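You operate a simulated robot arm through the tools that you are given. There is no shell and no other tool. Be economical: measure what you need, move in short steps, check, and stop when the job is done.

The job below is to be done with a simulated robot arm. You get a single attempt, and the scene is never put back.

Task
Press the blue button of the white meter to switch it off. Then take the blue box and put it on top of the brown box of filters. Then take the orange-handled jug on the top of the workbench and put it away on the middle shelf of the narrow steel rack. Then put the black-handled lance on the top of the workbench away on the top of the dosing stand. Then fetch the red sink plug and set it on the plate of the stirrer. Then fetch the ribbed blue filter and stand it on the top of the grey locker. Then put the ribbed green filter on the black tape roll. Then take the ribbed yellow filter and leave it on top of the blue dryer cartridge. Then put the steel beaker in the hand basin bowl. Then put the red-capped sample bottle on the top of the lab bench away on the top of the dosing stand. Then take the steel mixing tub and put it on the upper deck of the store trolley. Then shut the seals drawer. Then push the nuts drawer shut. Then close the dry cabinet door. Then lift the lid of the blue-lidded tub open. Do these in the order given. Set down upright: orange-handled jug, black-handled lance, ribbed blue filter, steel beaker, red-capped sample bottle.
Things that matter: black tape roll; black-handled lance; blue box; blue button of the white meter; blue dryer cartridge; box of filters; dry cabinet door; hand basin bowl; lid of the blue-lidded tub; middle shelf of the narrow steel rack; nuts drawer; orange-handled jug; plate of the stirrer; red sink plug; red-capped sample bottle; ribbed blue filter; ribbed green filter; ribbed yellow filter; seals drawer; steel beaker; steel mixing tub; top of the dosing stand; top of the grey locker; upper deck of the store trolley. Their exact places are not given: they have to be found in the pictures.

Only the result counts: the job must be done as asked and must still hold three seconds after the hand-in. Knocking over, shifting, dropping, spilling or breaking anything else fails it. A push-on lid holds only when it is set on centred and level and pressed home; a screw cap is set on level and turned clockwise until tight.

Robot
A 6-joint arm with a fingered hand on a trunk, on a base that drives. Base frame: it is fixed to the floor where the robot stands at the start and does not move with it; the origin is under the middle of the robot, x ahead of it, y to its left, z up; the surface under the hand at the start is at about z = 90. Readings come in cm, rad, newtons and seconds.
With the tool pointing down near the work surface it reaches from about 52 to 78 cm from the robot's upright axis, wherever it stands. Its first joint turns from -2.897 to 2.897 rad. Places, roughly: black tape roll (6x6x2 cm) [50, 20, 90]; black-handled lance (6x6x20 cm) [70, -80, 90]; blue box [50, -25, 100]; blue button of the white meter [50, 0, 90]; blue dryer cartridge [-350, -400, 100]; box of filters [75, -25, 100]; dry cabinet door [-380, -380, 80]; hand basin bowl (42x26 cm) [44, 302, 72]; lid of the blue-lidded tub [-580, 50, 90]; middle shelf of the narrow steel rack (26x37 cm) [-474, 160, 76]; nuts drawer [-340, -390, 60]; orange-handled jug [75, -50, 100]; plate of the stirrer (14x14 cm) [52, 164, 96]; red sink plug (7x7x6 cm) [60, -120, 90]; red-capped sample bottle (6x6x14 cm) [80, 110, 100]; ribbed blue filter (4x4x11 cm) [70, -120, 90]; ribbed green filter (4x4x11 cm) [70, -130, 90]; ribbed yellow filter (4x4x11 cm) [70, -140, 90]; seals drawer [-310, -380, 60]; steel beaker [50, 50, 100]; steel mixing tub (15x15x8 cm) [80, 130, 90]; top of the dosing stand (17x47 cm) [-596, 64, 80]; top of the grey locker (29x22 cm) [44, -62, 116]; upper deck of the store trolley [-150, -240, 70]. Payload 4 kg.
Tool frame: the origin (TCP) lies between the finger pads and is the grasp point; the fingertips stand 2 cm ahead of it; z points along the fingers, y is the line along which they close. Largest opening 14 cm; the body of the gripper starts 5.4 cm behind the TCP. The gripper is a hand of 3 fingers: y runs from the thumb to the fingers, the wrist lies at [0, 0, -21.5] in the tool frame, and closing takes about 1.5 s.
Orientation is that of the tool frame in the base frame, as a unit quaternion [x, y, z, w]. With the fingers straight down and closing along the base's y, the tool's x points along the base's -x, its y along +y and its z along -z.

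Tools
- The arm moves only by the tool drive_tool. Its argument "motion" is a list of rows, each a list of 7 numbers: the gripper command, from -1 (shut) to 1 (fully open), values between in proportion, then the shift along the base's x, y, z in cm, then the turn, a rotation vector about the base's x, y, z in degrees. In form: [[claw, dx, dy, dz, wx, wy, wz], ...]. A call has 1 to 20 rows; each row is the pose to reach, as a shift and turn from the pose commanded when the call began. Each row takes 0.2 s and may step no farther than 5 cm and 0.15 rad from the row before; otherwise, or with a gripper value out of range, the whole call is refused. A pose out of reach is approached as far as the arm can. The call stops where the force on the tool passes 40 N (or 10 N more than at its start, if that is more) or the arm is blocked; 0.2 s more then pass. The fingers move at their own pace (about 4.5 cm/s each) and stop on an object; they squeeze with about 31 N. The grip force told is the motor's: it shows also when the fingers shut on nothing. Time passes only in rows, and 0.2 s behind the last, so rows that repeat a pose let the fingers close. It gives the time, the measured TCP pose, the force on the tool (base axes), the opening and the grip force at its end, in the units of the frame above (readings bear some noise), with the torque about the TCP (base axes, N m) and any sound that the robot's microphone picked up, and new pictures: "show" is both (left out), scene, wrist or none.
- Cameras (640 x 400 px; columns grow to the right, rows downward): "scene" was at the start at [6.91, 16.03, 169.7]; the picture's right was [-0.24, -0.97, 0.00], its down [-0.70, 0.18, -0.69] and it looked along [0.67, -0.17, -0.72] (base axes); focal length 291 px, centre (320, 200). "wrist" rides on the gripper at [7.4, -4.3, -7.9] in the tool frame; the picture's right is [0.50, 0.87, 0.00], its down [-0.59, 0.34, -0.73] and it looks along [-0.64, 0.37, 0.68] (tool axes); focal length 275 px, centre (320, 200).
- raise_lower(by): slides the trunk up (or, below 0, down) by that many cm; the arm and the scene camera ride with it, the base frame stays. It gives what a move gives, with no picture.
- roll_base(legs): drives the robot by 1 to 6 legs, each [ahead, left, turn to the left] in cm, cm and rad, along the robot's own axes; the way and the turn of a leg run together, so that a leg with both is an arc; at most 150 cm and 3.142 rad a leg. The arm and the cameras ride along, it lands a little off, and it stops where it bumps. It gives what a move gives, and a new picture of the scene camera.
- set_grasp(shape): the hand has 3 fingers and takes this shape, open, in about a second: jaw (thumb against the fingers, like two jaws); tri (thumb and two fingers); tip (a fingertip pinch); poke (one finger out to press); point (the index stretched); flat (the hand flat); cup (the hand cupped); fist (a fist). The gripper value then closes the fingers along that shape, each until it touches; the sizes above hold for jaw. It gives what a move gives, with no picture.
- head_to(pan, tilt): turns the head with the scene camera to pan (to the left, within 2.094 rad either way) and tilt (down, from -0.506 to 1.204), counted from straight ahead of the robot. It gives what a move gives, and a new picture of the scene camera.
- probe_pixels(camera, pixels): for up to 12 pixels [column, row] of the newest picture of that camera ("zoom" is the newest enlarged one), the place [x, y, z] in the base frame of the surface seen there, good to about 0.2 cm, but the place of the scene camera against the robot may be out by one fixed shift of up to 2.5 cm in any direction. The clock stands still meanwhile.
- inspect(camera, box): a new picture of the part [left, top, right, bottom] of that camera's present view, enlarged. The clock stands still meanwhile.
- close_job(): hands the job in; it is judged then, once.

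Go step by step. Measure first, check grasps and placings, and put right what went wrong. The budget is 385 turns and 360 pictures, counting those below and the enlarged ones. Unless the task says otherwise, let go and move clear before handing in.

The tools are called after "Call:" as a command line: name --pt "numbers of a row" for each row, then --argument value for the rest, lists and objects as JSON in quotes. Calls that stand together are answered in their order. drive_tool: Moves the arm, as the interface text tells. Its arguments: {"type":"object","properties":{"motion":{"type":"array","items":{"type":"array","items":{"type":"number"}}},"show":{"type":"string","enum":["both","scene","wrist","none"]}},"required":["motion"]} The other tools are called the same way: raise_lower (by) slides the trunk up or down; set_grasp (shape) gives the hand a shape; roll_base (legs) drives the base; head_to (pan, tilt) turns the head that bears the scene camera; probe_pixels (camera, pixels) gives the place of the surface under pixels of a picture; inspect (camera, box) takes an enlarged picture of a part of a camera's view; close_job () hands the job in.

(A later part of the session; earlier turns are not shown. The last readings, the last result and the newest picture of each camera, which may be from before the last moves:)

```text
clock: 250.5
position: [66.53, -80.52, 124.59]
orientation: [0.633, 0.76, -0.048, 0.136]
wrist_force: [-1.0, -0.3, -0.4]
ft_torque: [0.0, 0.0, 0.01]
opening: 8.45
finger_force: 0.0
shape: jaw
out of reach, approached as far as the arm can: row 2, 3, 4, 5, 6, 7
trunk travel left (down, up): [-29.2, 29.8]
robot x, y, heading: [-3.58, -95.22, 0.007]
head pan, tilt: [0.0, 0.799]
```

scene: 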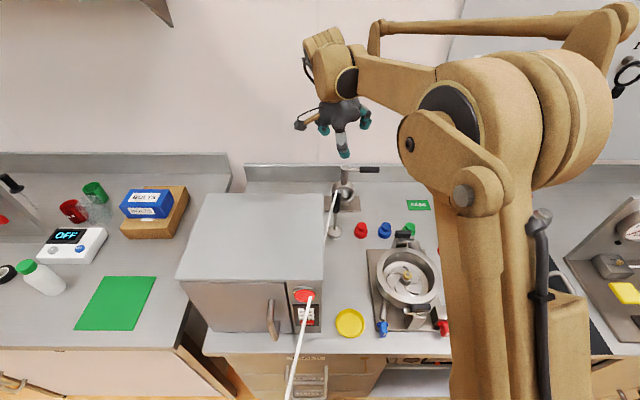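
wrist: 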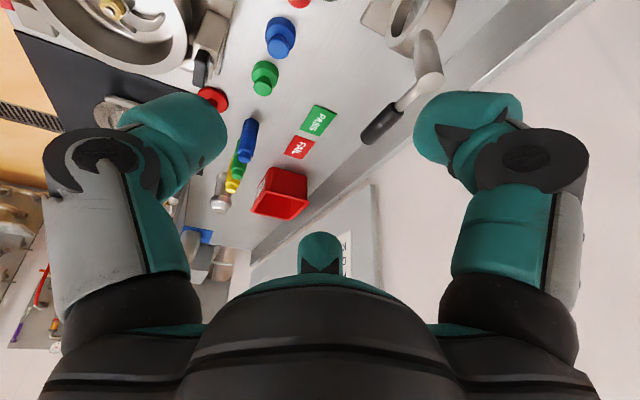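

The wrist seems wound into its flipped branch (a joint at its limit). I'll measure the forearm's direction to plan an unwinding sweep.

Call:
head_to --pan 0.0 --tilt 0.5

```text
clock: 251.3
position: [66.48, -80.55, 124.56]
orientation: [0.633, 0.761, -0.048, 0.136]
wrist_force: [-0.9, 0.6, 0.4]
ft_torque: [-0.01, 0.03, 0.01]
opening: 8.45
finger_force: 0.0
shape: jaw
trunk travel left (down, up): [-29.2, 29.8]
robot x, y, heading: [-3.84, -95.39, 0.001]
head pan, tilt: [0.0, 0.499]
```

scene: 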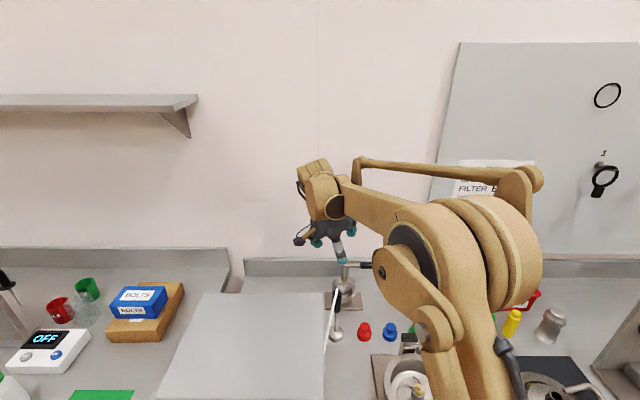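

Call:
probe_pixels --camera "scene" --pixels '[[330, 200], [360, 210], [400, 225], [430, 235], [480, 240], [360, 170], [440, 170], [520, 190], [410, 265], [435, 330], [320, 175], [340, 240]]'

```text
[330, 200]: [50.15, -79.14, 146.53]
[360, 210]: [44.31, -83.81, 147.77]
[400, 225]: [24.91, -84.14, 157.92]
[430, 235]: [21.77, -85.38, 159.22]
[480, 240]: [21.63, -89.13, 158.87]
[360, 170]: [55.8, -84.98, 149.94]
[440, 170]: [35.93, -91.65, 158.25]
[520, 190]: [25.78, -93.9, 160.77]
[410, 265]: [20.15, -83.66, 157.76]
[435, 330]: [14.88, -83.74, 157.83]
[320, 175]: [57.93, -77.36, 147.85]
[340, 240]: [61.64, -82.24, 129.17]
```

The forearm points (0.92,0.18,−0.34) and the tool bends from it with the roll joint at its limit. I'll back the robot into free floor and unwind: first bend the tool toward the forearm axis keeping the wrist fixed.

Call:
roll_base --legs '[[-50, 0, 0]]'

Call:
drive_tool --pt "0.2 2.5 0.8 0.3 2.0 -6.4 1.9" --pt "0.2 4.8 1.8 1.0 3.9 -12.9 3.9" --pt "0.2 7.0 2.7 1.9 5.9 -19.3 5.8" --pt "0.2 9.1 3.7 3.1 7.9 -25.7 7.8" --pt "0.2 11.1 4.8 4.6 9.9 -32.1 9.7" --pt "0.2 11.1 4.8 4.6 9.9 -32.1 9.7" --show "none"

```text
clock: 254.3
position: [15.3, -80.55, 124.68]
orientation: [0.632, 0.761, -0.047, 0.137]
wrist_force: [-0.4, 0.5, 0.9]
ft_torque: [-0.03, -0.01, 0.0]
opening: 8.48
finger_force: 0.1
shape: jaw
trunk travel left (down, up): [-29.2, 29.8]
robot x, y, heading: [-55.37, -96.15, 0.006]
head pan, tilt: [0.0, 0.499]
```

scene: 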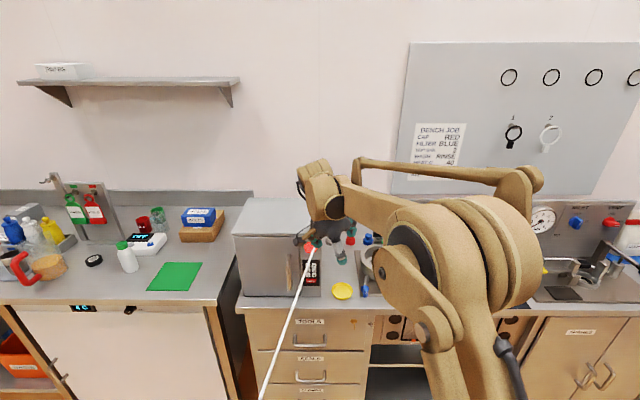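

```text
clock: 255.7
position: [26.51, -76.06, 129.17]
orientation: [0.565, 0.745, 0.205, 0.291]
wrist_force: [-0.5, 0.4, 0.5]
ft_torque: [-0.02, -0.04, -0.01]
opening: 8.42
finger_force: 0.1
shape: jaw
trunk travel left (down, up): [-29.2, 29.8]
robot x, y, heading: [-54.72, -95.61, 0.006]
head pan, tilt: [0.0, 0.499]
```

Step 1 worked. Now rotate the tool 160° about the forearm axis (wrist fixed), sweeping through the right side and up.

Call:
drive_tool --pt "0.2 0.44 -1.34 0.51 -7.36 -1.44 2.72" --pt "0.2 0.94 -2.59 1.19 -14.72 -2.88 5.44" --pt "0.2 1.46 -3.69 2.04 -22.08 -4.32 8.16" --pt "0.2 2.02 -4.67 3.04 -29.44 -5.76 10.88" --pt "0.2 2.59 -5.46 4.16 -36.8 -7.2 13.6" --pt "0.2 3.16 -6.08 5.4 -44.16 -8.64 16.32" --pt "0.2 3.74 -6.53 6.72 -51.52 -10.08 19.04" --pt "0.2 4.29 -6.76 8.09 -58.88 -11.52 21.76" --pt "0.2 4.81 -6.79 9.5 -66.24 -12.96 24.48" --pt "0.2 5.3 -6.62 10.91 -73.6 -14.4 27.2" --pt "0.2 5.73 -6.25 12.3 -80.96 -15.84 29.92" --pt "0.2 6.11 -5.69 13.63 -88.32 -17.28 32.64" --pt "0.2 6.42 -4.92 14.89 -95.68 -18.72 35.36" --pt "0.2 6.65 -4.0 16.04 -103.04 -20.16 38.08" --pt "0.2 6.83 -2.92 17.07 -110.4 -21.6 40.8" --pt "0.2 6.93 -1.73 17.96 -117.76 -23.04 43.52" --pt "0.2 6.94 -0.41 18.68 -125.12 -24.48 46.24" --pt "0.2 6.87 0.97 19.24 -132.48 -25.92 48.96" --pt "0.2 6.72 2.42 19.61 -139.84 -27.36 51.68" --pt "0.2 6.5 3.89 19.78 -147.2 -28.8 54.4" --show "scene"

```text
clock: 259.9
position: [33.79, -75.84, 148.73]
orientation: [-0.464, 0.441, -0.427, 0.639]
wrist_force: [0.6, -0.1, 0.8]
ft_torque: [-0.01, 0.02, 0.01]
opening: 8.43
finger_force: 0.2
shape: jaw
out of reach, approached as far as the arm can: row 1, 2, 3, 4, 5, 6, 7, 8, 9, 10, 11, 12, 13, 14, 15, 16, 17, 18, 19, 20
trunk travel left (down, up): [-29.2, 29.8]
robot x, y, heading: [-55.03, -95.48, 0.005]
head pan, tilt: [0.0, 0.499]
```

scene: 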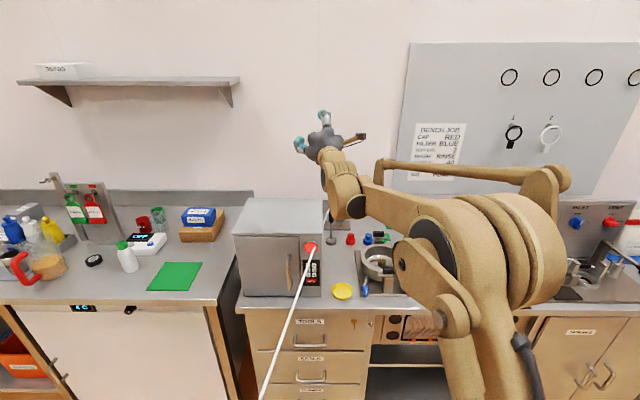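

The tool now points forward/up. Pitch it down 100° with the wrist fixed, so it returns to fingers-down in the normal branch.

Call:
drive_tool --pt "0.2 0.3 0.1 -3.0 -1.76 7.8 0" --pt "0.2 0.2 0.1 -6.0 -3.5 15.6 0" --pt "0.2 -0.3 -0.1 -8.9 -5.3 23.4 0" --pt "0.2 -1.1 -0.3 -11.8 -7.0 31.2 0" --pt "0.2 -2.4 -0.5 -14.5 -8.8 39.0 0" --pt "0.2 -4.0 -0.9 -17.0 -10.6 46.8 0" --pt "0.2 -6.0 -1.3 -19.2 -12.3 54.7 0" --pt "0.2 -8.2 -1.8 -21.2 -14.1 62.5 0" --pt "0.2 -10.6 -2.4 -22.8 -15.8 70.3 0" --pt "0.2 -13.3 -3.0 -24.0 -17.6 78.1 0" --pt "0.2 -16.1 -3.6 -24.9 -19.4 85.9 0" --pt "0.2 -19.0 -4.3 -25.3 -21.1 93.7 0" --pt "0.2 -20.5 -4.6 -25.4 -22 97.6 0" --pt "0.2 -20.5 -4.6 -25.4 -22 97.6 0" --show "scene"

```text
clock: 262.9
position: [13.08, -80.36, 123.63]
orientation: [0.724, -0.69, 0.003, -0.002]
wrist_force: [-0.7, 0.5, 0.6]
ft_torque: [-0.01, 0.02, 0.02]
opening: 8.39
finger_force: 0.0
shape: jaw
trunk travel left (down, up): [-29.2, 29.8]
robot x, y, heading: [-54.93, -95.85, 0.007]
head pan, tilt: [0.0, 0.499]
```

scene: 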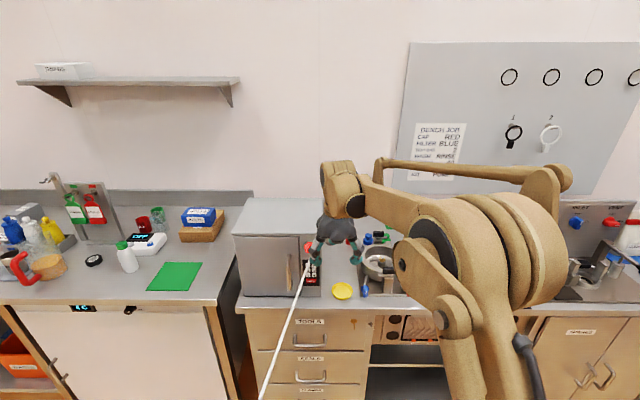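

Fingers are exactly down again, in the normal branch. Drive back ahead 51 cm; the hand is high enough (tips 121) to clear the locker (116).

Call:
roll_base --legs '[[51, 0, -0.007]]'

Call:
drive_tool --pt "0.2 1.2 -0.3 0 0 0 0" --pt "0.2 2.4 -0.6 0 0 0 0" --pt "0.2 2.4 -0.6 0 0 0 0" --show "both"

```text
clock: 266.0
position: [65.67, -80.71, 123.66]
orientation: [0.721, -0.693, 0.001, -0.002]
wrist_force: [0.4, -0.6, -0.2]
ft_torque: [0.02, -0.02, -0.02]
opening: 8.41
finger_force: 0.1
shape: jaw
trunk travel left (down, up): [-29.2, 29.8]
robot x, y, heading: [-2.44, -95.52, 0.0]
head pan, tilt: [0.0, 0.499]
```

scene: 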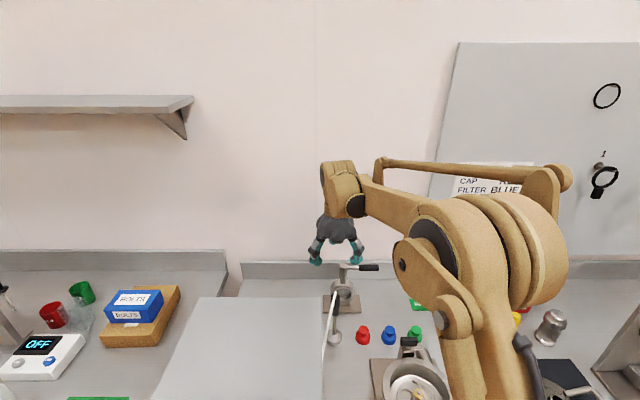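

```text
clock: 266.8
position: [68.13, -81.48, 123.52]
orientation: [0.721, -0.693, 0.003, -0.002]
wrist_force: [-0.1, 0.7, -0.4]
ft_torque: [0.01, -0.04, 0.0]
opening: 8.43
finger_force: 0.0
shape: jaw
trunk travel left (down, up): [-29.2, 29.8]
robot x, y, heading: [-2.8, -95.57, 0.001]
head pan, tilt: [0.0, 0.499]
```

scene: 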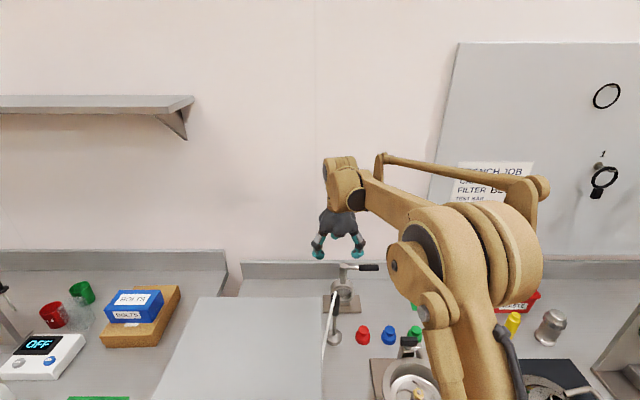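
wrist: 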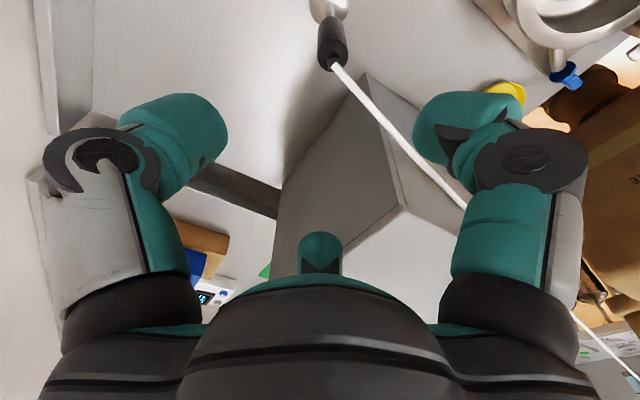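

Call:
probe_pixels --camera "wrist" --pixels '[[322, 30], [333, 30], [344, 30], [334, 52], [330, 10], [345, 50], [320, 50], [334, 62], [330, 5]]'

```text
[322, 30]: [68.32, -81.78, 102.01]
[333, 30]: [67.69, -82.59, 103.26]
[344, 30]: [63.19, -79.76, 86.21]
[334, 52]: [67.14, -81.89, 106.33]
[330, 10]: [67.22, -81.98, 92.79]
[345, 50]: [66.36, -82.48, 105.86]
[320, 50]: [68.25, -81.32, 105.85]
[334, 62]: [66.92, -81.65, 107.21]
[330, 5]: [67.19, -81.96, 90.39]
```

Handle axis ≈(67.2,−81.8), top z 106.3. Align and descend to TCP z≈102.5, then close.

Call:
drive_tool --pt "0.2 -0.9 -0.3 -4 0 0 0" --pt "0.2 -0.9 -0.3 -8.5 0 0 0" --pt "0.2 -0.9 -0.3 -13 0 0 0" --pt "0.2 -0.9 -0.3 -17 0 0 0" --pt "0.2 -0.9 -0.3 -20.5 0 0 0" --pt "0.2 -0.9 -0.3 -20.5 0 0 0" --show "both"

```text
clock: 268.2
position: [67.16, -81.75, 103.09]
orientation: [0.72, -0.693, 0.002, -0.003]
wrist_force: [0.0, 0.4, 0.1]
ft_torque: [-0.01, -0.03, -0.03]
opening: 8.41
finger_force: 0.0
shape: jaw
trunk travel left (down, up): [-29.2, 29.8]
robot x, y, heading: [-2.86, -95.83, -0.003]
head pan, tilt: [0.0, 0.499]
```

scene: 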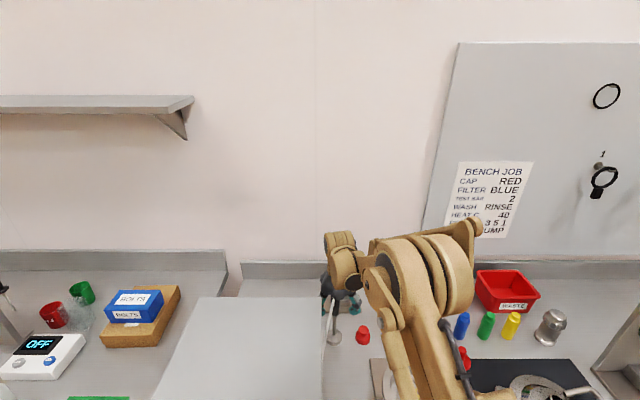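
wrist: 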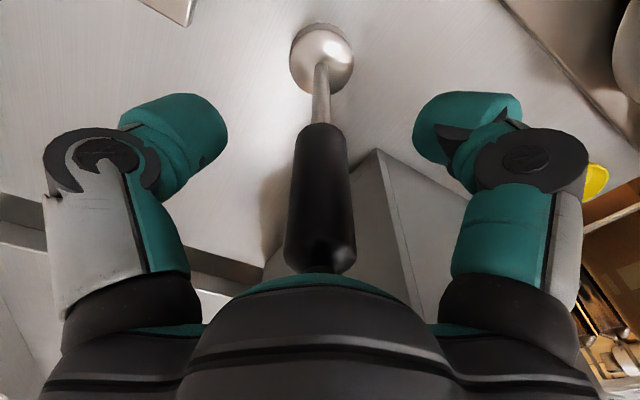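

Handle is centred between the fingers at (321,200). Close.

Call:
drive_tool --pt "-0.2 0 0 0 0 0 0" --pt "-0.6 0 0 0 0 0 0" --pt "-1 0 0 0 0 0 0" --pt "-1 0 0 0 0 0 0" --pt "-1 0 0 0 0 0 0" --pt "-1 0 0 0 0 0 0" --pt "-1 0 0 1 0 0 0" --pt "-1 0 0 4 0 0 0" --pt "-1 0 0 4 0 0 0" --show "wrist"

```text
clock: 270.2
position: [67.25, -81.65, 106.89]
orientation: [0.72, -0.694, 0.002, -0.003]
wrist_force: [-0.4, -0.6, -3.7]
ft_torque: [0.0, -0.01, 0.01]
opening: 2.07
finger_force: 30.7
shape: jaw
trunk travel left (down, up): [-29.2, 29.8]
robot x, y, heading: [-2.89, -95.43, -0.005]
head pan, tilt: [0.0, 0.499]
```

wrist: 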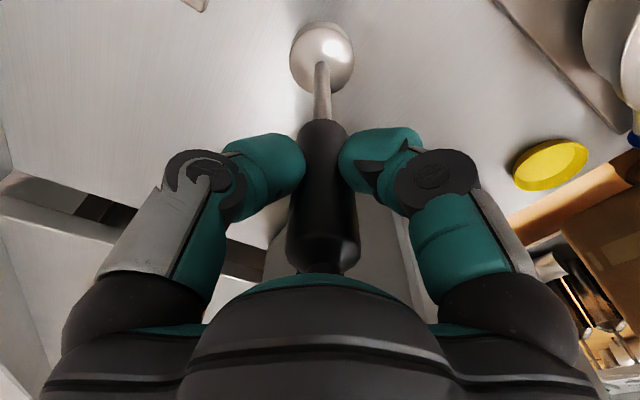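

Lance held (2.07 cm, 3.7 N) and lifted. Raise above locker height and back the robot away.

Call:
drive_tool --pt "-1 0 0 5 0 0 0" --pt "-1 0 0 10 0 0 0" --pt "-1 0 0 15 0 0 0" --pt "-1 0 0 20 0 0 0" --pt "-1 0 0 25 0 0 0" --pt "-1 0 0 29 0 0 0" --pt "-1 0 0 29 0 0 0" --show "wrist"

Call:
roll_base --legs '[[-58, 0, 0]]'

```text
clock: 271.8
position: [67.39, -81.77, 135.66]
orientation: [0.72, -0.694, 0.001, -0.001]
wrist_force: [0.0, -0.4, -3.7]
ft_torque: [0.01, 0.0, -0.03]
opening: 2.08
finger_force: 31.0
shape: jaw
trunk travel left (down, up): [-29.2, 29.8]
robot x, y, heading: [-2.56, -95.63, -0.006]
head pan, tilt: [0.0, 0.499]
```

wrist: 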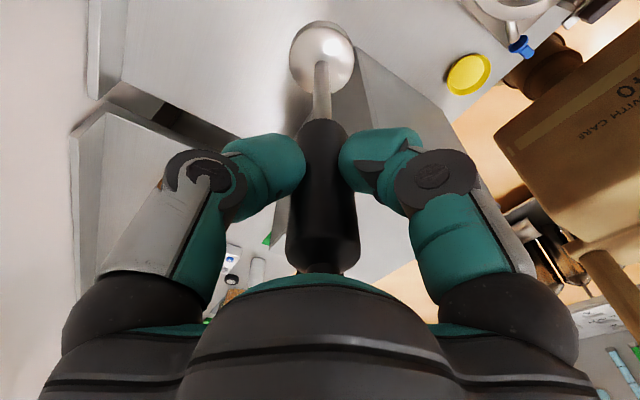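

```text
clock: 275.1
position: [8.69, -81.94, 135.67]
orientation: [0.718, -0.696, 0.003, -0.003]
wrist_force: [-0.2, -0.1, -4.3]
ft_torque: [0.01, 0.04, -0.03]
opening: 2.07
finger_force: 31.2
shape: jaw
trunk travel left (down, up): [-29.2, 29.8]
robot x, y, heading: [-61.5, -95.53, -0.007]
head pan, tilt: [0.0, 0.499]
```

scene: 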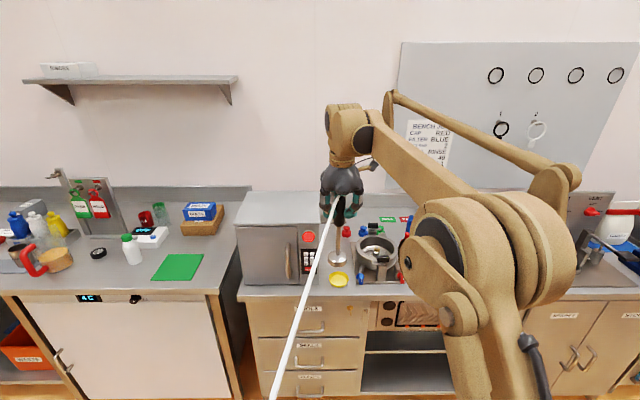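

The lance hangs upright with its hose. Drive left to y≈77, then backward along the aisle (known clear), hand trailing.

Call:
roll_base --legs '[[0, 86, 0.007], [0, 86, 0], [-130, 0, 0], [-130, 4, 0], [-130, 26, 0]]'

```text
clock: 302.6
position: [-386.0, 130.3, 135.49]
orientation: [0.721, -0.693, 0.002, -0.002]
wrist_force: [10.4, -3.0, -4.8]
ft_torque: [-0.27, -1.22, -0.06]
opening: 2.09
finger_force: 31.1
shape: jaw
trunk travel left (down, up): [-29.2, 29.8]
robot x, y, heading: [-456.59, 116.95, 0.001]
head pan, tilt: [0.0, 0.499]
```

scene: 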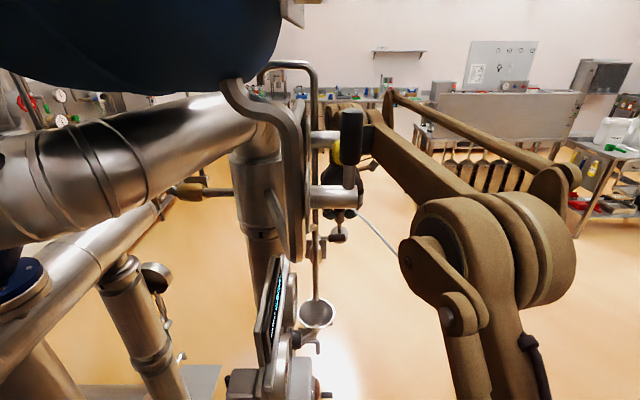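

The hand drifted near the panel valves and touches one (10 N). Ease forward 3 cm and shift right away from it, then check the grip.

Call:
roll_base --legs '[[3, 0, 0], [0, -22, 0]]'

Call:
drive_tool --pt "-1 0 0 0 0 0 0" --show "wrist"

Call:
head_to --pan 0.3 --tilt 0.6

```text
clock: 304.8
position: [-383.36, 108.08, 135.73]
orientation: [0.723, -0.691, 0.001, -0.003]
wrist_force: [-0.3, -0.4, -3.4]
ft_torque: [0.02, 0.13, -0.01]
opening: 2.01
finger_force: 31.4
shape: jaw
trunk travel left (down, up): [-29.2, 29.8]
robot x, y, heading: [-453.16, 93.8, 0.001]
head pan, tilt: [0.0, 0.499]
```

scene: 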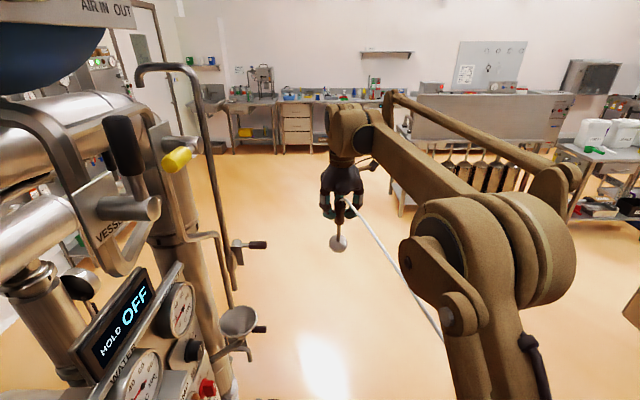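

```text
clock: 305.2
position: [-383.35, 108.12, 135.65]
orientation: [0.722, -0.692, 0.003, -0.002]
wrist_force: [-0.6, -0.3, -4.4]
ft_torque: [0.03, 0.11, -0.02]
opening: 2.01
finger_force: 31.3
shape: jaw
trunk travel left (down, up): [-29.2, 29.8]
robot x, y, heading: [-453.39, 94.18, 0.001]
head pan, tilt: [0.0, 0.499]
```

wrist: 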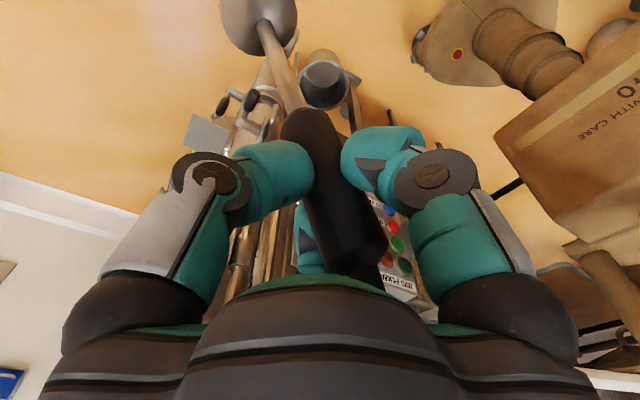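

```text
clock: 306.0
position: [-383.36, 108.11, 135.71]
orientation: [0.723, -0.691, 0.002, -0.003]
wrist_force: [-0.7, 0.3, -3.8]
ft_torque: [0.0, 0.13, -0.02]
opening: 2.0
finger_force: 31.0
shape: jaw
trunk travel left (down, up): [-29.2, 29.8]
robot x, y, heading: [-453.47, 94.02, 0.006]
head pan, tilt: [0.3, 0.6]
```

scene: 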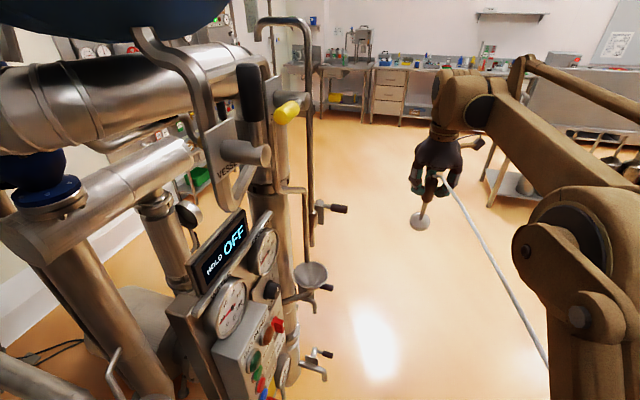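

The lance tilted in the grip from the touch. Measure its axis to correct for it when placing.

Call:
probe_pixels --camera "wrist" --pixels '[[240, 10], [270, 25], [285, 75], [295, 100], [320, 140], [345, 200], [365, 250], [255, 40], [280, 60]]'

Call:
inspect --camera "scene" --box '[400, 120, 480, 240]'

```text
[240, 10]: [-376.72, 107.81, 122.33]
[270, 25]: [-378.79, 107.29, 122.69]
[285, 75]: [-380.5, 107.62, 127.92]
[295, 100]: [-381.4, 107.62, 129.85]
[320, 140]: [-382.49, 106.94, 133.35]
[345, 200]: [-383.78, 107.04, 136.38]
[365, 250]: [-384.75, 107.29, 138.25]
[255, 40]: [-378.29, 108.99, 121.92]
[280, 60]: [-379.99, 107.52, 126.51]
```

```text
3.33 times, centred on (440, 180) of scene
```

zoom: 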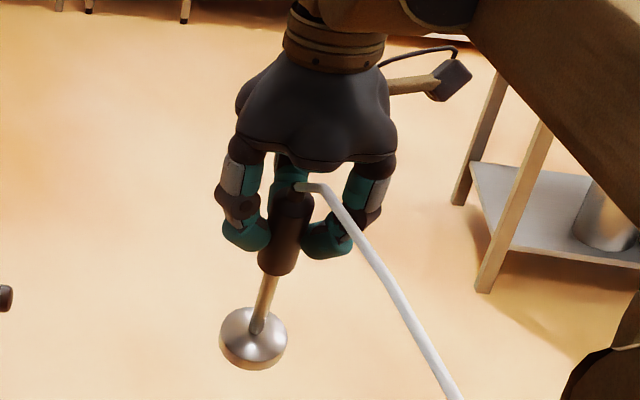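

The lance leans 22° (base toward +x); I'll correct with a 22° hand tilt when placing. First shift the hand 18 cm to the robot's right for clearance, then continue backwards along y≈110.

Call:
drive_tool --pt "-1 0 -4.5 0 0 0 0" --pt "-1 0 -9 0 0 0 0" --pt "-1 0 -13.5 0 0 0 0" --pt "-1 0 -18 0 0 0 0" --show "none"

Call:
roll_base --legs '[[-25, 17, 0], [-118, 0, 0], [0, 16, 0]]'

```text
clock: 307.0
position: [-383.35, 98.9, 135.8]
orientation: [-0.69, 0.724, -0.014, -0.007]
wrist_force: [-0.4, 0.5, -3.5]
ft_torque: [0.03, 0.14, 0.0]
opening: 2.02
finger_force: 31.3
shape: jaw
out of reach, approached as far as the arm can: row 1, 2, 3, 4
trunk travel left (down, up): [-29.2, 29.8]
robot x, y, heading: [-453.32, 93.99, 0.004]
head pan, tilt: [0.3, 0.6]
```

```text
clock: 315.7
position: [-527.07, 130.83, 135.99]
orientation: [-0.673, 0.739, -0.014, -0.007]
wrist_force: [-0.9, 0.6, -3.4]
ft_torque: [0.03, 0.14, 0.01]
opening: 1.97
finger_force: 30.8
shape: jaw
trunk travel left (down, up): [-29.2, 29.8]
robot x, y, heading: [-597.24, 128.97, -0.046]
head pan, tilt: [0.3, 0.6]
```

scene: 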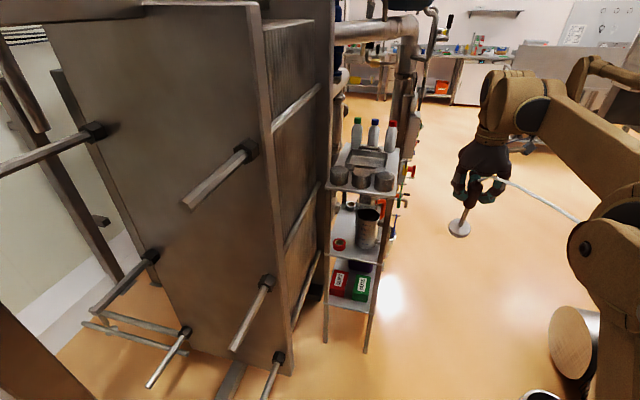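

Joint info: the yaw is near its upper limit, so further yaw must go negative. Now turn right to face the stand.

Call:
roll_base --legs '[[0, 0, -1.525]]'

Call:
head_to --pan -0.05 --tilt 0.8

```text
clock: 319.8
position: [-591.94, 59.06, 135.97]
orientation: [0.021, 1.0, -0.006, -0.015]
wrist_force: [0.4, 0.6, -4.1]
ft_torque: [0.14, -0.05, -0.01]
opening: 2.01
finger_force: 31.0
shape: jaw
trunk travel left (down, up): [-29.2, 29.8]
robot x, y, heading: [-596.97, 129.17, -1.56]
head pan, tilt: [0.3, 0.6]
```

scene: 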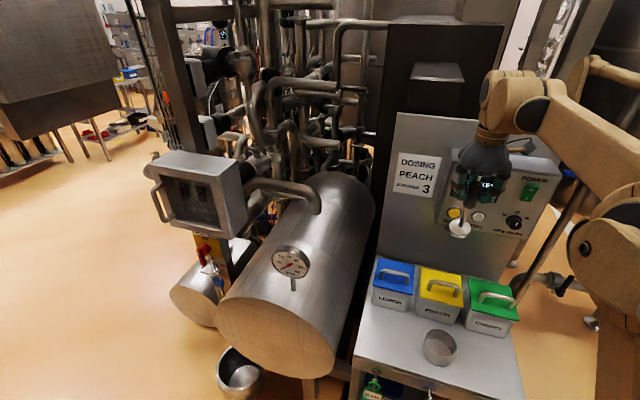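

```text
clock: 320.6
position: [-591.99, 59.09, 136.0]
orientation: [0.021, 1.0, -0.006, -0.015]
wrist_force: [0.0, -0.7, -3.0]
ft_torque: [0.13, -0.05, 0.02]
opening: 1.99
finger_force: 31.3
shape: jaw
trunk travel left (down, up): [-29.2, 29.8]
robot x, y, heading: [-597.05, 128.98, -1.565]
head pan, tilt: [-0.051, 0.799]
```

scene: 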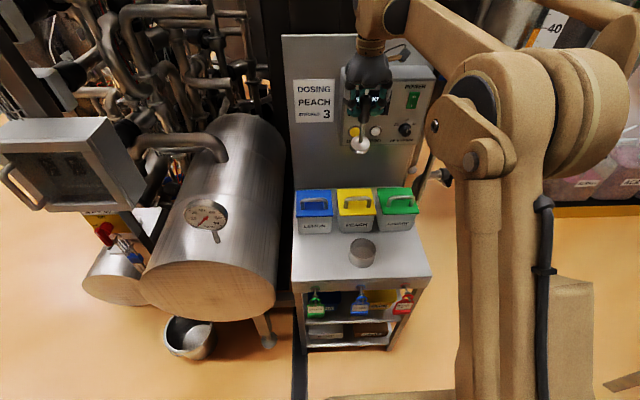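

Now turn yaw −40°, moving over the right-front strip (x≈−611, y≈64).

Call:
drive_tool --pt "-1 -1 2.5 0 0 0 -8" --pt "-1 -2 5 0 0 0 -16" --pt "-1 -5 5 0 0 0 -24" --pt "-1 -8.5 5 0 0 0 -32" --pt "-1 -12 5 0 0 0 -40" --pt "-1 -16 5 0 0 0 -40" --pt "-1 -19.5 5 0 0 0 -40" --pt "-1 -19.5 5 0 0 0 -40" --show "both"

```text
clock: 322.4
position: [-611.41, 64.01, 135.8]
orientation: [0.363, 0.932, 0.0, -0.016]
wrist_force: [0.4, 0.2, -2.8]
ft_torque: [0.1, -0.07, -0.01]
opening: 2.0
finger_force: 30.9
shape: jaw
trunk travel left (down, up): [-29.2, 29.8]
robot x, y, heading: [-597.37, 129.1, -1.562]
head pan, tilt: [-0.051, 0.799]
```

scene: 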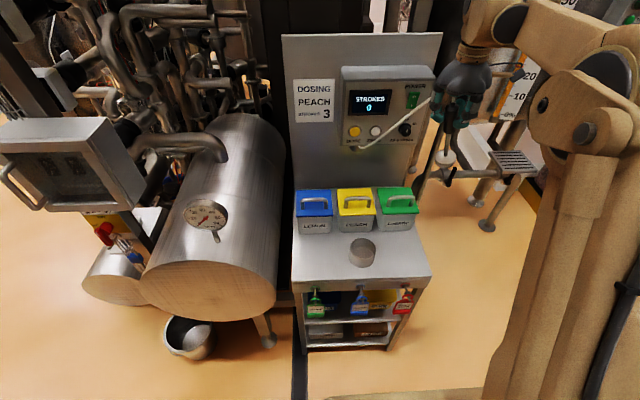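
wrist: 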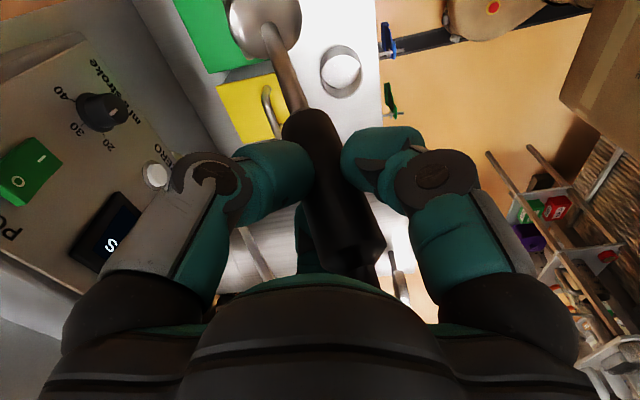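

Now measure the lance axis again.

Call:
probe_pixels --camera "wrist" --pixels '[[275, 45], [285, 70], [292, 95], [318, 135], [340, 190], [362, 245], [245, 15], [270, 15], [300, 110], [340, 70]]'

```text
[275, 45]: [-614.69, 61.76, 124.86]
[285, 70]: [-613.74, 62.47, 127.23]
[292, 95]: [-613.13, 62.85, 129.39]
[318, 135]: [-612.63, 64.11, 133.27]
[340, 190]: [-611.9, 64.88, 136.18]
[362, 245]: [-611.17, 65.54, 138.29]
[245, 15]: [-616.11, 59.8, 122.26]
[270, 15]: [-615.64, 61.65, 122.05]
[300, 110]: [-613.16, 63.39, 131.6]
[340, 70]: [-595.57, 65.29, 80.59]
```

Call:
probe_pixels --camera "scene" --pixels '[[505, 160], [450, 178], [425, 170], [485, 225], [490, 175], [433, 90], [530, 170]]'

Call:
drive_tool --pt "-1 0 0 0 4.7 -5.9 0" --pt "-1 0 0 -2 9.4 -11.7 0" --pt "-1 0 0 -5 14.1 -17.6 0" --pt "-1 0 0 -5 14.1 -17.6 0" --show "wrist"

```text
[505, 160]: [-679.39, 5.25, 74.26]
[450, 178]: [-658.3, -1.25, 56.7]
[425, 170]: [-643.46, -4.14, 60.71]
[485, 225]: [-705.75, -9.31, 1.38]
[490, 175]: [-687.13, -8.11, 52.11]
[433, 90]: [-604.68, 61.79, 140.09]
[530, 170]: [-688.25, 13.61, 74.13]
```

```text
clock: 323.4
position: [-611.35, 64.18, 130.89]
orientation: [0.353, 0.916, 0.17, 0.083]
wrist_force: [-0.7, -0.7, -3.2]
ft_torque: [0.0, 0.04, 0.0]
opening: 2.03
finger_force: 31.0
shape: jaw
trunk travel left (down, up): [-29.2, 29.8]
robot x, y, heading: [-597.23, 128.81, -1.566]
head pan, tilt: [-0.051, 0.799]
```

wrist: 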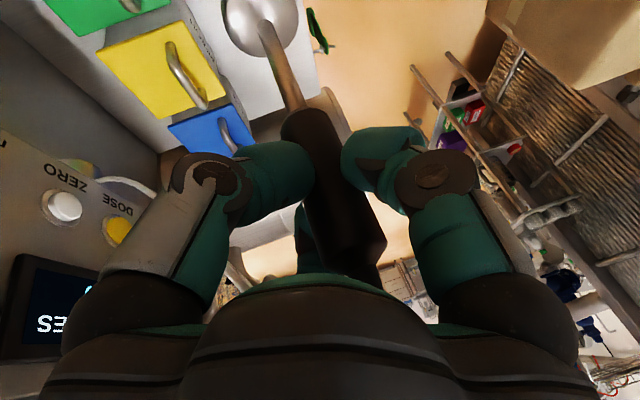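

Call:
probe_pixels --camera "wrist" --pixels '[[275, 45], [285, 70], [293, 95], [318, 135], [340, 190], [362, 245], [240, 10], [265, 45]]'

Call:
drive_tool --pt "-1 0 0 -4.5 0 0 0" --pt "-1 0 0 -9 0 0 0" --pt "-1 0 0 -13.5 0 0 0" --pt "-1 0 0 -18 0 0 0" --pt "-1 0 0 -22.5 0 0 0" --pt "-1 0 0 -27 0 0 0" --pt "-1 0 0 -30 0 0 0" --pt "-1 0 0 -30 0 0 0" --show "both"

Call:
inspect --camera "scene" --box '[340, 130, 480, 290]'

```text
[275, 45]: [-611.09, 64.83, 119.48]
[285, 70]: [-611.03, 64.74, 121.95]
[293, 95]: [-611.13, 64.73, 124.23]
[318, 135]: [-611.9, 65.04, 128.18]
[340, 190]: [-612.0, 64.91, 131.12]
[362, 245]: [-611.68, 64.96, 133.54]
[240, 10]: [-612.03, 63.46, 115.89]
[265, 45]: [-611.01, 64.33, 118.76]
```

```text
clock: 325.2
position: [-611.74, 64.28, 101.18]
orientation: [0.353, 0.917, 0.169, 0.082]
wrist_force: [0.4, -0.3, -3.9]
ft_torque: [-0.04, 0.03, 0.0]
opening: 2.01
finger_force: 31.1
shape: jaw
trunk travel left (down, up): [-29.2, 29.8]
robot x, y, heading: [-597.12, 128.69, -1.567]
head pan, tilt: [-0.051, 0.799]
```

scene: 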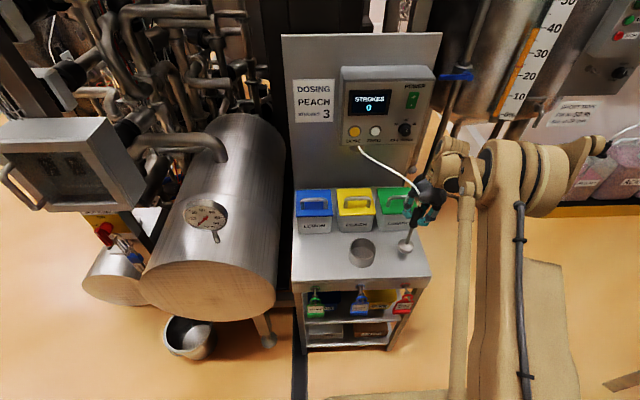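
wrist: 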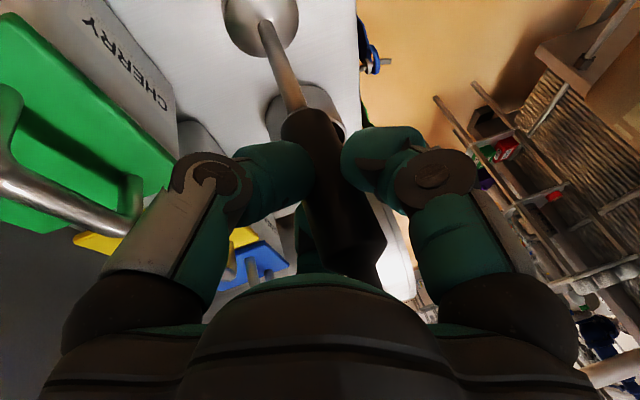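

```text
2.50 times, centred on (410, 210) of scene
```

zoom: 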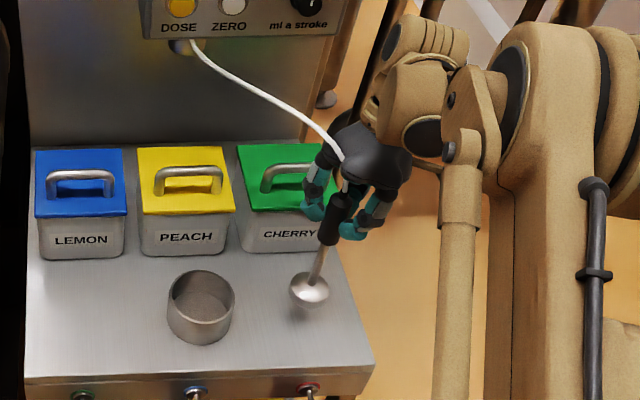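

The lance is now vertical and about 4 cm above the stand. Lower until contact.

Call:
drive_tool --pt "-1 0 0 -1.5 0 0 0" --pt "-1 0 0 -2.8 0 0 0" --pt "-1 0 0 -3.5 0 0 0" --pt "-1 0 0 -4 0 0 0" --pt "-1 0 0 -4.4 0 0 0" --pt "-1 0 0 -4.7 0 0 0" --pt "-1 0 0 -4.7 0 0 0" --show "wrist"

Call:
inspect --camera "scene" --box '[340, 130, 480, 290]'

```text
clock: 326.6
position: [-611.43, 64.1, 96.79]
orientation: [0.353, 0.916, 0.17, 0.083]
wrist_force: [-1.3, -2.9, 30.1]
ft_torque: [0.02, -0.03, -0.02]
opening: 2.15
finger_force: 30.6
shape: jaw
trunk travel left (down, up): [-29.2, 29.8]
robot x, y, heading: [-597.6, 128.76, -1.558]
head pan, tilt: [-0.051, 0.799]
stopped in row 6: the force on the tool passed its limit at 46 N (the readings are from after the stop); the commanded pose is now the measured one
```

wrist: 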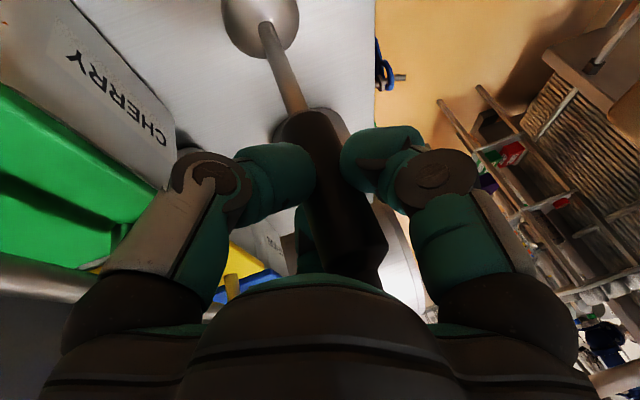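

```text
2.50 times, centred on (410, 210) of scene
```

zoom: 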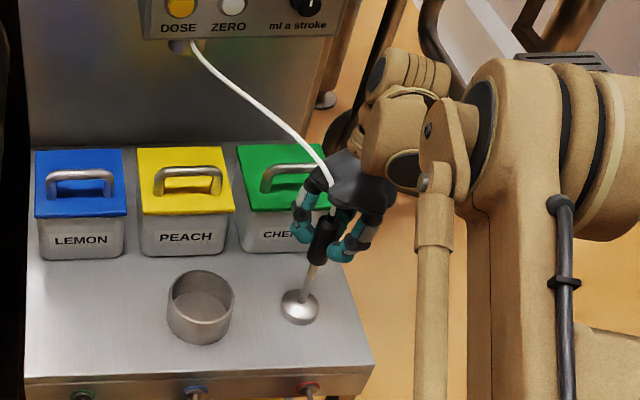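

Base seated on the stand (30 N). Ease the load, open to ~5.5 cm and rise straight up.

Call:
drive_tool --pt "-1 0 0 0.3 0 0 0" --pt "-0.7 0 0 0.3 0 0 0" --pt "-0.4 0 0 0.3 0 0 0" --pt "-0.2 0 0 0.3 0 0 0" --pt "-0.2 0 0 0.3 0 0 0" --pt "-0.2 0 0 0.3 0 0 0" --show "wrist"

Call:
inspect --camera "scene" --box '[360, 150, 460, 270]'

```text
clock: 328.0
position: [-611.41, 64.07, 96.76]
orientation: [0.353, 0.916, 0.17, 0.084]
wrist_force: [-0.1, -0.6, -0.4]
ft_torque: [0.0, -0.03, -0.02]
opening: 5.56
finger_force: 0.0
shape: jaw
trunk travel left (down, up): [-29.2, 29.8]
robot x, y, heading: [-597.17, 129.22, -1.562]
head pan, tilt: [-0.051, 0.799]
```

wrist: 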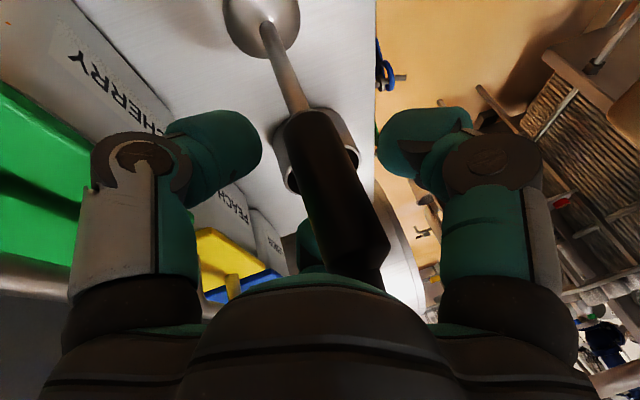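

```text
3.33 times, centred on (410, 210) of scene
```

zoom: 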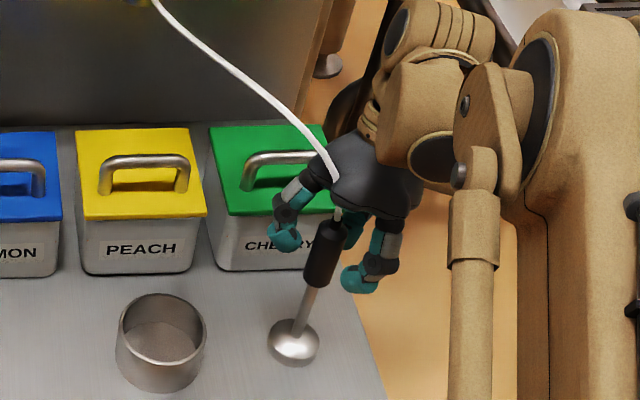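

Lance stands freely. Rise slowly, watching the lance and hose.

Call:
drive_tool --pt "-0.2 0 0 1.5 0 0 0" --pt "-0.2 0 0 3 0 0 0" --pt "-0.2 0 0 5 0 0 0" --pt "-0.2 0 0 7 0 0 0" --pt "-0.2 0 0 9 0 0 0" --pt "-0.2 0 0 11 0 0 0" --pt "-0.2 0 0 13 0 0 0" --show "wrist"

Call:
inspect --camera "scene" --box '[340, 110, 480, 280]'

```text
clock: 329.6
position: [-611.4, 64.0, 109.92]
orientation: [0.353, 0.916, 0.17, 0.083]
wrist_force: [-0.6, 0.5, 0.0]
ft_torque: [0.01, -0.02, 0.01]
opening: 5.58
finger_force: 0.0
shape: jaw
trunk travel left (down, up): [-29.2, 29.8]
robot x, y, heading: [-597.03, 129.05, -1.56]
head pan, tilt: [-0.051, 0.799]
```

wrist: 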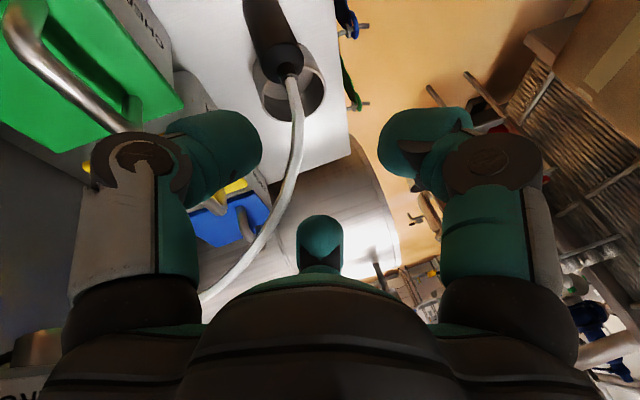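

```text
2.35 times, centred on (410, 195) of scene
```

zoom: 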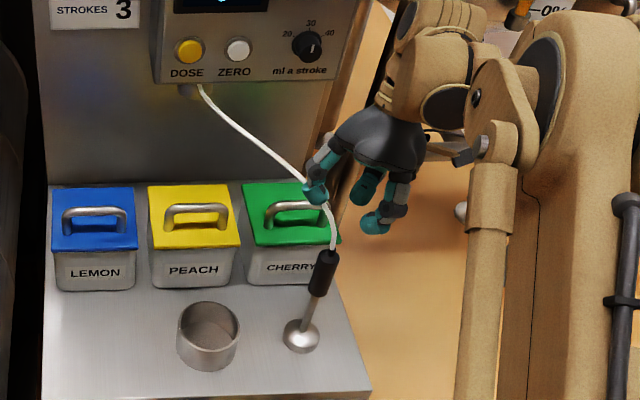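

The lance stands steady; fingers open downward so rising clears the hose. Go higher and straighten.

Call:
drive_tool --pt "-0.2 -0.5 0.5 4 0 0 0" --pt "-0.2 -1 1 8 0 0 0" --pt "-0.2 -1.5 1.5 12 0 0 0" --pt "-0.2 -2 2 16 0 0 0" --pt "-0.2 -2 4 20 -4.7 5.9 0" --pt "-0.2 -2 6 22 -9.4 11.7 0" --pt "-0.2 -2 8 24 -14.1 17.6 0" --pt "-0.2 -2 8 24 -14.1 17.6 0" --show "scene"

Call:
inspect --camera "scene" --box '[280, 150, 460, 290]'

```text
clock: 331.4
position: [-613.17, 71.7, 133.97]
orientation: [0.363, 0.932, 0.0, -0.016]
wrist_force: [-0.1, -0.6, -0.3]
ft_torque: [0.02, -0.03, 0.0]
opening: 5.56
finger_force: 0.1
shape: jaw
trunk travel left (down, up): [-29.2, 29.8]
robot x, y, heading: [-597.36, 128.82, -1.558]
head pan, tilt: [-0.051, 0.799]
```

scene: 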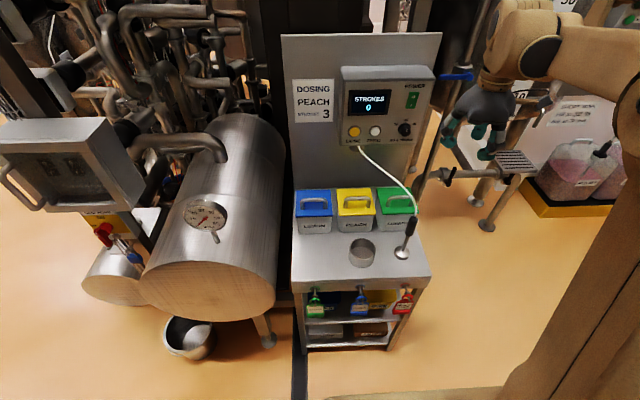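

```text
2.86 times, centred on (370, 220) of scene
```

zoom: 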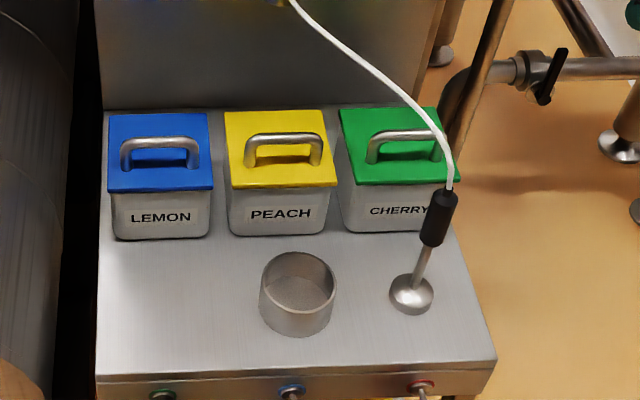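

Lance done. Head back to the workbench along the known path.

Call:
roll_base --legs '[[0, 0, 1.56], [0, -17, 0], [130, 0, 0], [125, -30, 0], [140, 0, 0], [140, 0, 0]]'

```text
clock: 362.1
position: [-5.92, 48.18, 133.91]
orientation: [-0.382, 0.924, -0.01, -0.011]
wrist_force: [-0.1, -0.2, 0.3]
ft_torque: [0.0, -0.01, 0.04]
opening: 5.58
finger_force: 0.1
shape: jaw
trunk travel left (down, up): [-29.2, 29.8]
robot x, y, heading: [-62.35, 66.51, -0.035]
head pan, tilt: [-0.051, 0.799]
```

scene: 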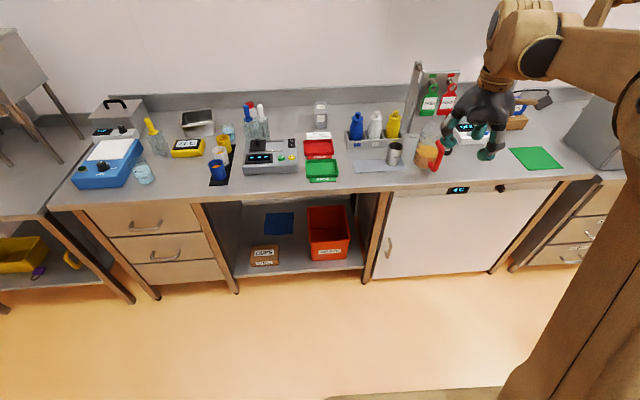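

Now go right to y≈−118 and ahead to the workbench for the red plug.

Call:
roll_base --legs '[[0, -92, 0.035], [0, -92, 0], [52, 0, 0]]'

Call:
head_to --pan -0.15 --tilt 0.8

```text
clock: 373.9
position: [45.37, -132.77, 133.8]
orientation: [-0.401, 0.916, -0.01, -0.011]
wrist_force: [0.7, 0.5, -0.2]
ft_torque: [0.02, 0.01, 0.04]
opening: 5.57
finger_force: 0.0
shape: jaw
trunk travel left (down, up): [-29.2, 29.8]
robot x, y, heading: [-11.88, -116.68, 0.003]
head pan, tilt: [-0.051, 0.799]
```

scene: 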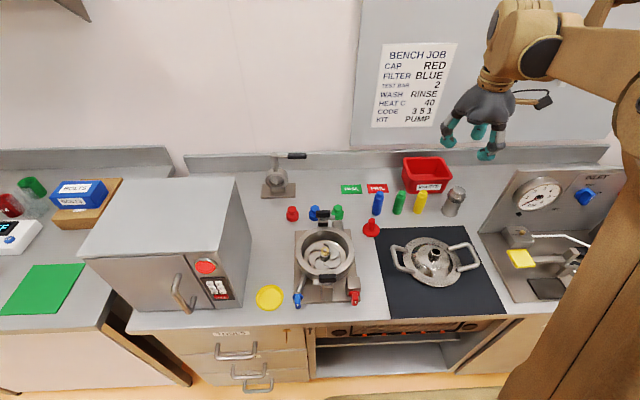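

```text
clock: 374.6
position: [45.35, -132.72, 133.86]
orientation: [-0.401, 0.916, -0.01, -0.01]
wrist_force: [-0.2, -0.1, 0.1]
ft_torque: [0.01, 0.04, 0.01]
opening: 5.6
finger_force: 0.0
shape: jaw
trunk travel left (down, up): [-29.2, 29.8]
robot x, y, heading: [-11.6, -116.68, 0.006]
head pan, tilt: [-0.15, 0.799]
```

scene: 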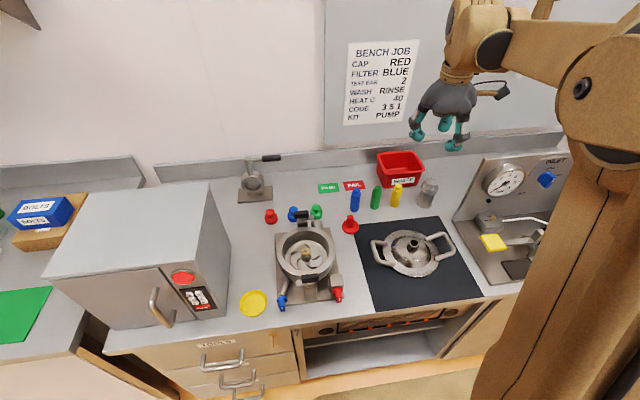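

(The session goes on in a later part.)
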